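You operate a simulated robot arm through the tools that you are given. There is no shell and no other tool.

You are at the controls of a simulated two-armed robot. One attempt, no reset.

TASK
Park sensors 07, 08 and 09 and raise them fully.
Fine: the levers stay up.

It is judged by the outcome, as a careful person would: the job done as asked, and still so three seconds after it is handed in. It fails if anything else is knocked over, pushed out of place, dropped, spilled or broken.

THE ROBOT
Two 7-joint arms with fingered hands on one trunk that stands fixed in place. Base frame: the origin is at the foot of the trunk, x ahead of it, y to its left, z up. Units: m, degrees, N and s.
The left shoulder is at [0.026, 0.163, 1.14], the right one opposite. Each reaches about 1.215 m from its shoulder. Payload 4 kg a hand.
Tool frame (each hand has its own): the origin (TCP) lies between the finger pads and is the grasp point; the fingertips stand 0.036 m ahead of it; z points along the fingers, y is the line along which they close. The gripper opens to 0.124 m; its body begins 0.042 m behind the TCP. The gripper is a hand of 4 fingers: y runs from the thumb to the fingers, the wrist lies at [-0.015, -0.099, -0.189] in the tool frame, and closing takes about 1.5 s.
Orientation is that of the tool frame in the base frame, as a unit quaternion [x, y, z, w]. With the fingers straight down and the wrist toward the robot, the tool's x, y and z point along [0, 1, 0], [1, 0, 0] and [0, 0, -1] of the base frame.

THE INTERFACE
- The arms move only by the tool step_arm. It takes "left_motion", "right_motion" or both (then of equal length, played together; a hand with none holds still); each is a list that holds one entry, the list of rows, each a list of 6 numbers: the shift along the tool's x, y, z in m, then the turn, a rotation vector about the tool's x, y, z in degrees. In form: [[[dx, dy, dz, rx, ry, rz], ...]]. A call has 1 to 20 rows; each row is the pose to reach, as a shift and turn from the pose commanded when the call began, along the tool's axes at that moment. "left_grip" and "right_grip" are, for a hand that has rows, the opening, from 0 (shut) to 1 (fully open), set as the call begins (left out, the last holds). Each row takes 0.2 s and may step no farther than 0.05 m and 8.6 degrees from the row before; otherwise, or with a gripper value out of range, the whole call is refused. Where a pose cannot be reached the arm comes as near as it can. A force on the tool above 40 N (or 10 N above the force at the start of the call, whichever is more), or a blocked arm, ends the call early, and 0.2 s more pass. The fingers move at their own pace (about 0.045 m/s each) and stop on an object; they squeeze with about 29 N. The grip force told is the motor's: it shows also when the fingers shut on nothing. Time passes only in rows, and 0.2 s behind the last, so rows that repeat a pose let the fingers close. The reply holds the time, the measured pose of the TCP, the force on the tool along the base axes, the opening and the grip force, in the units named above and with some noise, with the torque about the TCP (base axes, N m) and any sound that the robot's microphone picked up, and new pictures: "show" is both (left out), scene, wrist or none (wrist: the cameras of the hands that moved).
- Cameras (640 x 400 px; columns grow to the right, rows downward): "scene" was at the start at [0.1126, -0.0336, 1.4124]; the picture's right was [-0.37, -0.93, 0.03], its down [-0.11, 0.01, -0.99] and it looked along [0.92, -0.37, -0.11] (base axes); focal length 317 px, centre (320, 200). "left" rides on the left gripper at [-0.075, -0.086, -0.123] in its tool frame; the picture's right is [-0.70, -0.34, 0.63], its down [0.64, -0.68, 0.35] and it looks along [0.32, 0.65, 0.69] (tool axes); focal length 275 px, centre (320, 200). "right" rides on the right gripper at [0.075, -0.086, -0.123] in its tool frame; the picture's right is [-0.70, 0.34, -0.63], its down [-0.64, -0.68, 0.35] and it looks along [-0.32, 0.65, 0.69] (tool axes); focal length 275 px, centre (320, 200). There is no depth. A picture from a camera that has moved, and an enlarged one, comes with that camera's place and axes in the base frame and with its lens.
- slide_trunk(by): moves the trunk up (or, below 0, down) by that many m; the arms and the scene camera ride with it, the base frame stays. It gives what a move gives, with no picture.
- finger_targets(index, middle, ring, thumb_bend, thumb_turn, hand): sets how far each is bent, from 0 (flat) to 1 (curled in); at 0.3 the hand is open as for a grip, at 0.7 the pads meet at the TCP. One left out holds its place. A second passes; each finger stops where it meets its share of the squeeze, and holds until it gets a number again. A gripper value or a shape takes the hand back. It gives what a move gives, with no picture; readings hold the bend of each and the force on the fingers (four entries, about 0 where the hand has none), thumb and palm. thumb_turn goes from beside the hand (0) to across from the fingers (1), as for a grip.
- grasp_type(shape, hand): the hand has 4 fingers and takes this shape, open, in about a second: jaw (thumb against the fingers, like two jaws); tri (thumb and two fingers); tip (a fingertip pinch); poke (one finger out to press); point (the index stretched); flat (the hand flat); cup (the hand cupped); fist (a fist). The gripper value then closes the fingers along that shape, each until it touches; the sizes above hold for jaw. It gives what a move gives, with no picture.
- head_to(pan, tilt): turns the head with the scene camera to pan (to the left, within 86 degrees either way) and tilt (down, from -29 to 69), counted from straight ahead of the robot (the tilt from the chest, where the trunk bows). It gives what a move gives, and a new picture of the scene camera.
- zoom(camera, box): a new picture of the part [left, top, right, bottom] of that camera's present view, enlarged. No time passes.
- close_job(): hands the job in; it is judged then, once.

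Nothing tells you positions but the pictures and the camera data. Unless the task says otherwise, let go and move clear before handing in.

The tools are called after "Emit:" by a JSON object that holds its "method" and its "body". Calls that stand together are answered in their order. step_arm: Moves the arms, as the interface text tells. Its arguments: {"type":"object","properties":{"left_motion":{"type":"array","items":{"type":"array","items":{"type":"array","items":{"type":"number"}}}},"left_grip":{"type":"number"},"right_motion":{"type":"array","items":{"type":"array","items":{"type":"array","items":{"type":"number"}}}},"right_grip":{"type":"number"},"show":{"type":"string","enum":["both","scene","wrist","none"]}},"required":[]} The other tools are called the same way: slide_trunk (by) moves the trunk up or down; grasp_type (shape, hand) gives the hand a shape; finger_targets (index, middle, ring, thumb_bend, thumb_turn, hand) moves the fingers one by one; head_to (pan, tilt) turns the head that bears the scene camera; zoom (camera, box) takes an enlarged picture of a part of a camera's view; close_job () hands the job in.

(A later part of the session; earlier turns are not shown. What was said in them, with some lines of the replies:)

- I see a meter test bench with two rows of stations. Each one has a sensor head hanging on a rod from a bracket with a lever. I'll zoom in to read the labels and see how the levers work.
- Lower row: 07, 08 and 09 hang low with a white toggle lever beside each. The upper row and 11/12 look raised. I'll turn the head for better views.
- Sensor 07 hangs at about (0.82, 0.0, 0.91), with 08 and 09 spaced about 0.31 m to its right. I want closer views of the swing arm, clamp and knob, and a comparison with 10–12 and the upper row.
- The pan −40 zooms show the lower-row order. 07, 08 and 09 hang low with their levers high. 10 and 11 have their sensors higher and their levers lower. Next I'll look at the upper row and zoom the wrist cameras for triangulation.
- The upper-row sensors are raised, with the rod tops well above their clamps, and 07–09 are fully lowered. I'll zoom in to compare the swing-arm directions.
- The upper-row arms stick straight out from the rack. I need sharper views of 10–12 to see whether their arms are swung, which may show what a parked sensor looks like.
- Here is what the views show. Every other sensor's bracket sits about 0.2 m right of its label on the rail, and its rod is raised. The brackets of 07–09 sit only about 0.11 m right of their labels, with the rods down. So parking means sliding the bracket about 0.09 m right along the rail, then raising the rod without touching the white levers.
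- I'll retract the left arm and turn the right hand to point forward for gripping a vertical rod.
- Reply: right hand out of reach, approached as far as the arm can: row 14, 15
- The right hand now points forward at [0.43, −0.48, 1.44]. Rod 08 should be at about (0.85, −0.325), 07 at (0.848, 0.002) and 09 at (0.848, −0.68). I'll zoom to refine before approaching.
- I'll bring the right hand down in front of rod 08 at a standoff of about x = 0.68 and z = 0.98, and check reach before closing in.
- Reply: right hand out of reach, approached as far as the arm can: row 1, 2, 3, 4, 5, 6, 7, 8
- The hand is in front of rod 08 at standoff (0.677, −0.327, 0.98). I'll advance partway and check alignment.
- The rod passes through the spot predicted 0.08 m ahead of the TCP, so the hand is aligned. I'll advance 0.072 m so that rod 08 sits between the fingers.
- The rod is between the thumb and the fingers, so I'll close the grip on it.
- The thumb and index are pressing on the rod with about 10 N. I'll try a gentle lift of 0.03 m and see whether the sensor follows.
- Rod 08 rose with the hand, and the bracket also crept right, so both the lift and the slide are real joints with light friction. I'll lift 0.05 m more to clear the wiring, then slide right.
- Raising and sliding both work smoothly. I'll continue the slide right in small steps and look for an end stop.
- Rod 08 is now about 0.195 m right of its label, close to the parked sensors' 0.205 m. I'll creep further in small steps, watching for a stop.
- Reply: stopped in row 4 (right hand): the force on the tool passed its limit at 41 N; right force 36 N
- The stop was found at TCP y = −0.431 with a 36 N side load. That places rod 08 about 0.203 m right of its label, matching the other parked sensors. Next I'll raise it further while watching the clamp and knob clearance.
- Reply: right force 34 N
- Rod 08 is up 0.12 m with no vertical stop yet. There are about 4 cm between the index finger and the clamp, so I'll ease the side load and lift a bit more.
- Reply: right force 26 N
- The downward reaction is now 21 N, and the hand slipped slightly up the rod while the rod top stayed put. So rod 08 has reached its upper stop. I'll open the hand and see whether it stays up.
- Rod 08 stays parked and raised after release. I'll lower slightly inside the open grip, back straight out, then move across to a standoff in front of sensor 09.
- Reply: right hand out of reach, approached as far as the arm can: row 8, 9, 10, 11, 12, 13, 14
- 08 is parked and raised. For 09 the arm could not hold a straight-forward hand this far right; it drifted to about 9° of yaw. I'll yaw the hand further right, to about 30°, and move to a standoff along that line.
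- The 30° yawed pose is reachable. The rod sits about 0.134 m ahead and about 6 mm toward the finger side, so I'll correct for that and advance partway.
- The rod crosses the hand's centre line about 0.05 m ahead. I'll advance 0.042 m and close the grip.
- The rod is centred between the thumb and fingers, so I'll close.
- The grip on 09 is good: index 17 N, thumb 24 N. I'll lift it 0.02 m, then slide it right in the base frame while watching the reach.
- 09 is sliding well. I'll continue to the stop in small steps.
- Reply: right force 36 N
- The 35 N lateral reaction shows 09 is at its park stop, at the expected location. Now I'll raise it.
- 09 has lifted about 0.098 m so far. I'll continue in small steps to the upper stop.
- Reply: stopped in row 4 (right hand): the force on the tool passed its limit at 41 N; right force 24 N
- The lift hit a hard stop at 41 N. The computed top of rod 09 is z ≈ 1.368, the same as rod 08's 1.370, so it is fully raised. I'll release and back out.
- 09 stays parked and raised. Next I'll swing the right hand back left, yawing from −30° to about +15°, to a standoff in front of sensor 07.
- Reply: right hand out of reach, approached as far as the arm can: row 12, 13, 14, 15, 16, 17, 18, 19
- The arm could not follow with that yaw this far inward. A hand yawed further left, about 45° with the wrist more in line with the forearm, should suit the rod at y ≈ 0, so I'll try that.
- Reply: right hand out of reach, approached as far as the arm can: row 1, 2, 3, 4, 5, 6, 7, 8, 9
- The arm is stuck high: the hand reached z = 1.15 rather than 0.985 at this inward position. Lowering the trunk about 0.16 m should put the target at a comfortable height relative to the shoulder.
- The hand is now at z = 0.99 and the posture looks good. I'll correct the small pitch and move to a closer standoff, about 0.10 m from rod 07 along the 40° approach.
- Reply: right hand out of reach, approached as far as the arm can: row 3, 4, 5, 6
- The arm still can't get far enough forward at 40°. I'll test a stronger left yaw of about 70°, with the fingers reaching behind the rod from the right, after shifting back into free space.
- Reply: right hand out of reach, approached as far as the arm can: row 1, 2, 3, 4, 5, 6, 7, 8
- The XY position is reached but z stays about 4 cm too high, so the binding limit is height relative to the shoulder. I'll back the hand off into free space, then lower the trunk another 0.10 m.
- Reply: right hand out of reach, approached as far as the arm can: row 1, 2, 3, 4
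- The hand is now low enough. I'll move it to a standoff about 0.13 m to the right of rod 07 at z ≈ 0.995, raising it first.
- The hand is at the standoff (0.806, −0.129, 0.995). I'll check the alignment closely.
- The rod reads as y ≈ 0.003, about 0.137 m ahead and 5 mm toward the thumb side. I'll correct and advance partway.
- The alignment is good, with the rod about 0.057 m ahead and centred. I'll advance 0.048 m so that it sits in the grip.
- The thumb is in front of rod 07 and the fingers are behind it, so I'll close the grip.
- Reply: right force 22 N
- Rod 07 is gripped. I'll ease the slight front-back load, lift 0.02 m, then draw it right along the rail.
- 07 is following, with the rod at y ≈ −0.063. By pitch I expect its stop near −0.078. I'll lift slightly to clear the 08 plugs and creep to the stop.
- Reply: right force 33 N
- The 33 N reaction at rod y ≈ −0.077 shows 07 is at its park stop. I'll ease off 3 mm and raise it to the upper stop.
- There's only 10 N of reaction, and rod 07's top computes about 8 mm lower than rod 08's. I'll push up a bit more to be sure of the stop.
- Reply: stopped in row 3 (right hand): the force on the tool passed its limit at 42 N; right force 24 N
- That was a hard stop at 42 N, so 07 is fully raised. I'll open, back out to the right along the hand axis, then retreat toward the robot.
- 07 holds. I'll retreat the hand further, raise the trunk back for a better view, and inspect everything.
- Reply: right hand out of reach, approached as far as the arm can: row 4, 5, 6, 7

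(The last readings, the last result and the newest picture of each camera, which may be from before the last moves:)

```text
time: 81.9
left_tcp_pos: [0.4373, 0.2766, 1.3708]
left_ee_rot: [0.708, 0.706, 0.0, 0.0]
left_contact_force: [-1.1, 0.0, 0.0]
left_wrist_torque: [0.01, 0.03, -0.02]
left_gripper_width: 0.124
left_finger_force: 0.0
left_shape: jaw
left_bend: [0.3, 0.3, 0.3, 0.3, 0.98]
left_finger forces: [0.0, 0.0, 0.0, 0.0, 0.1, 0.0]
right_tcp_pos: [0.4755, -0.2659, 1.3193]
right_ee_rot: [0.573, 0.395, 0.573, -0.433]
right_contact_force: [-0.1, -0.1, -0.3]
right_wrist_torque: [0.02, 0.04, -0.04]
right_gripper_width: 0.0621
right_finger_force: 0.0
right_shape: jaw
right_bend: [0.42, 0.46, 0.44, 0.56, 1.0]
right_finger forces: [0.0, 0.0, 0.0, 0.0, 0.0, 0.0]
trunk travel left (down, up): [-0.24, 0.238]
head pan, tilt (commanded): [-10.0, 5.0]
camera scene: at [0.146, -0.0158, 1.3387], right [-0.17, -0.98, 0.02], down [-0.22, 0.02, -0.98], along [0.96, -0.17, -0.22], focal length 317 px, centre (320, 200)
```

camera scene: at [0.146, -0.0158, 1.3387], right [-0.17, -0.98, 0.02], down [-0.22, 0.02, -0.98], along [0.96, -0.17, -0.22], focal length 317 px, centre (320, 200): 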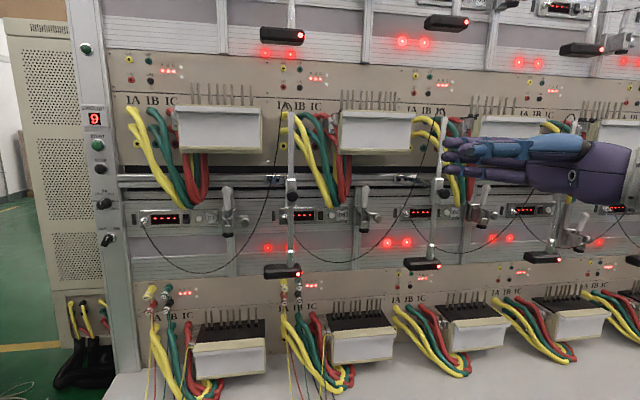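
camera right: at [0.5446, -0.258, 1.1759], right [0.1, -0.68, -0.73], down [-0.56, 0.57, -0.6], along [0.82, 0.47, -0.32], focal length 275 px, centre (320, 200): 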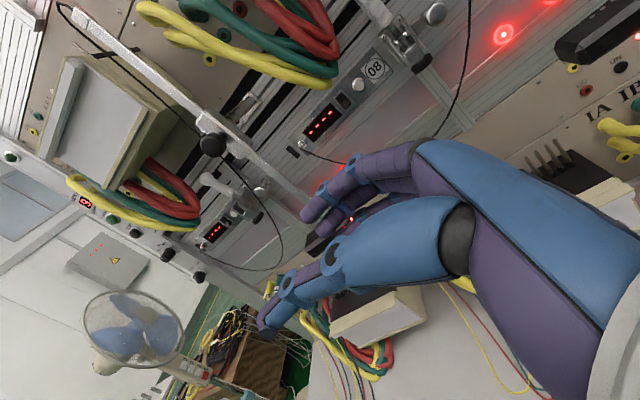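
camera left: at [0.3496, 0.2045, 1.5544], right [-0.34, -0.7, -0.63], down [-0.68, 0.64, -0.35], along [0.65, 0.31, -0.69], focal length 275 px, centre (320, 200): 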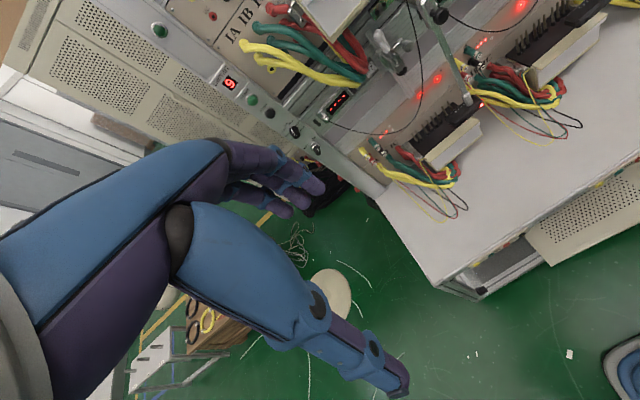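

All three sensors now sit high to the right of their labels. My right hand blocks part of the view, so I'll swing it aside and check everything carefully.

Emit:
{"method": "step_arm", "body": {"right_motion": [[[0.01, 0.003, -0.02, -7, 0, 0], [0.02, 0.007, -0.04, -14, 0, 0], [0.03, 0.01, -0.06, -21, 0, 0], [0.04, 0.014, -0.08, -28, 0, 0], [0.05, 0.017, -0.1, -35, 0, 0], [0.06, 0.02, -0.12, -42, 0, 0], [0.07, 0.024, -0.14, -49, 0, 0], [0.08, 0.027, -0.16, -56, 0, 0], [0.09, 0.03, -0.18, -63, 0, 0], [0.1, 0.034, -0.2, -70, 0, 0], [0.12, 0.034, -0.23, -70, 0, 0], [0.12, 0.034, -0.23, -70, 0, 0]]], "right_grip": 0.5, "show": "both"}}

Emit:
{"method": "zoom", "body": {"camera": "scene", "box": [190, 90, 350, 290]}}

Emit:
{"method": "zoom", "body": {"camera": "scene", "box": [340, 90, 500, 290]}}

Emit:
{"method": "zoom", "body": {"camera": "scene", "box": [480, 90, 640, 290]}}

```text
time: 84.5
left_tcp_pos: [0.4384, 0.2782, 1.3708]
left_ee_rot: [0.707, 0.707, -0.001, 0.001]
left_contact_force: [0.1, -0.5, -0.3]
left_wrist_torque: [-0.04, -0.02, 0.02]
left_gripper_width: 0.1238
left_finger_force: 0.1
left_shape: jaw
left_bend: [0.3, 0.3, 0.3, 0.3, 0.98]
left_finger forces: [0.0, 0.1, 0.0, 0.0, 0.0, 0.0]
right_tcp_pos: [0.4432, -0.4986, 1.4307]
right_ee_rot: [0.718, -0.004, 0.696, -0.026]
right_contact_force: [0.0, -0.1, -0.7]
right_wrist_torque: [0.0, -0.02, 0.01]
right_gripper_width: 0.0615
right_finger_force: 0.0
right_shape: jaw
right_bend: [0.42, 0.46, 0.44, 0.56, 1.0]
right_finger forces: [0.0, 0.0, 0.0, 0.1, 0.0, 0.1]
trunk travel left (down, up): [-0.24, 0.238]
head pan, tilt (commanded): [-10.0, 5.0]
camera scene: at [0.1462, -0.0142, 1.3386], right [-0.17, -0.98, 0.02], down [-0.22, 0.01, -0.98], along [0.96, -0.17, -0.22], focal length 317 px, centre (320, 200)
camera right: at [0.3215, -0.4187, 1.5123], right [-0.65, -0.33, -0.69], down [0.3, 0.72, -0.63], along [0.7, -0.61, -0.36], focal length 275 px, centre (320, 200)
```

scene: 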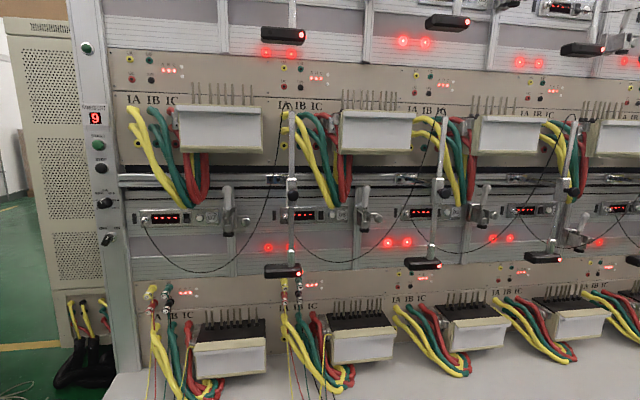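
right: 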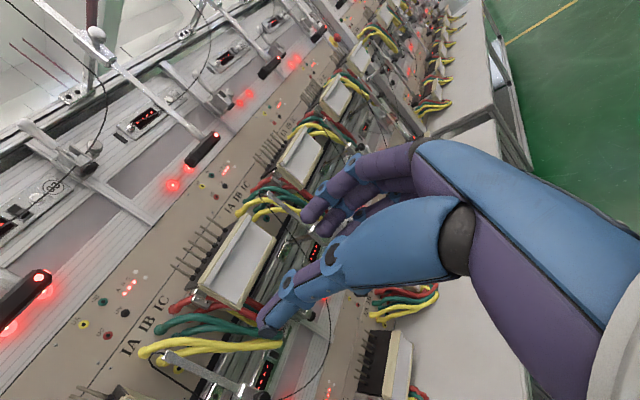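

```text
2.00 times, centred on (270, 190) of scene
camera zoom: at [0.1462, -0.0142, 1.3386], right [-0.17, -0.98, 0.02], down [-0.22, 0.01, -0.98], along [0.96, -0.17, -0.22], focal length 635 px, centre (420, 220)
```

zoom: 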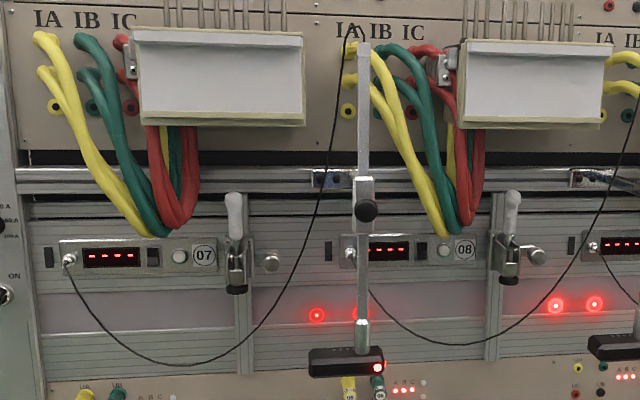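

```text
2.00 times, centred on (420, 190) of scene
camera zoom: at [0.1462, -0.0142, 1.3386], right [-0.17, -0.98, 0.02], down [-0.22, 0.01, -0.98], along [0.96, -0.17, -0.22], focal length 635 px, centre (120, 220)
```

zoom: 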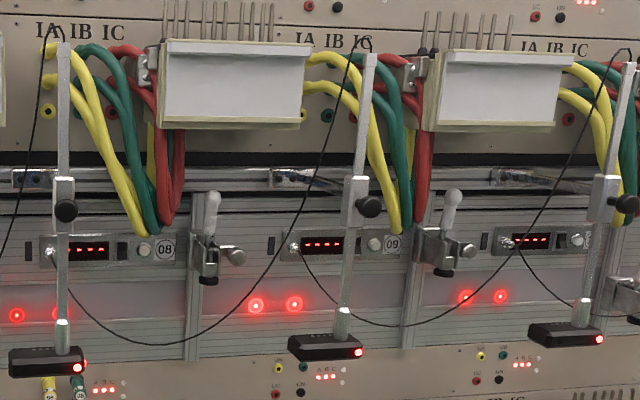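

```text
2.00 times, centred on (560, 190) of scene
camera zoom: at [0.1462, -0.0142, 1.3386], right [-0.17, -0.98, 0.02], down [-0.22, 0.01, -0.98], along [0.96, -0.17, -0.22], focal length 635 px, centre (-160, 220)
```

zoom: 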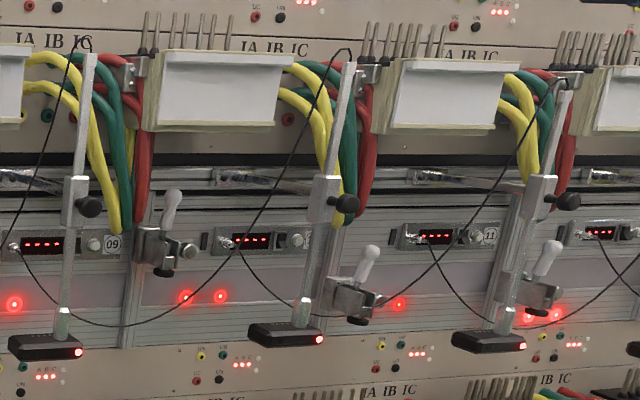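

Sensors 07, 08 and 09 are all at their park stops, with offsets matching the already parked ones, and raised to their hard stops (rod tops at about 1.37 m). Levers 07–09 are still up, nothing else was disturbed, and both hands are clear, so I'm handing in.

Emit:
{"method": "close_job", "body": {}}

```text
The job is handed in.
```

Sensors 07, 08 and 09 are parked and fully raised, and their levers are still up. The job is handed in.

- **Parking:** I took "parked" from the sensors I didn't touch, whose brackets sit about 0.2 m right of their labels on the rail. I slid each of the three right until it hit a firm stop, which put it at that same offset.
- **Raising:** I lifted each rod to its upper stop. All three rod tops now sit at about 1.37 m, and each stayed up after I let go.
- **Everything else:** In the final pictures I saw no meters, plugs or cables out of place. Both hands are clear of the bench.
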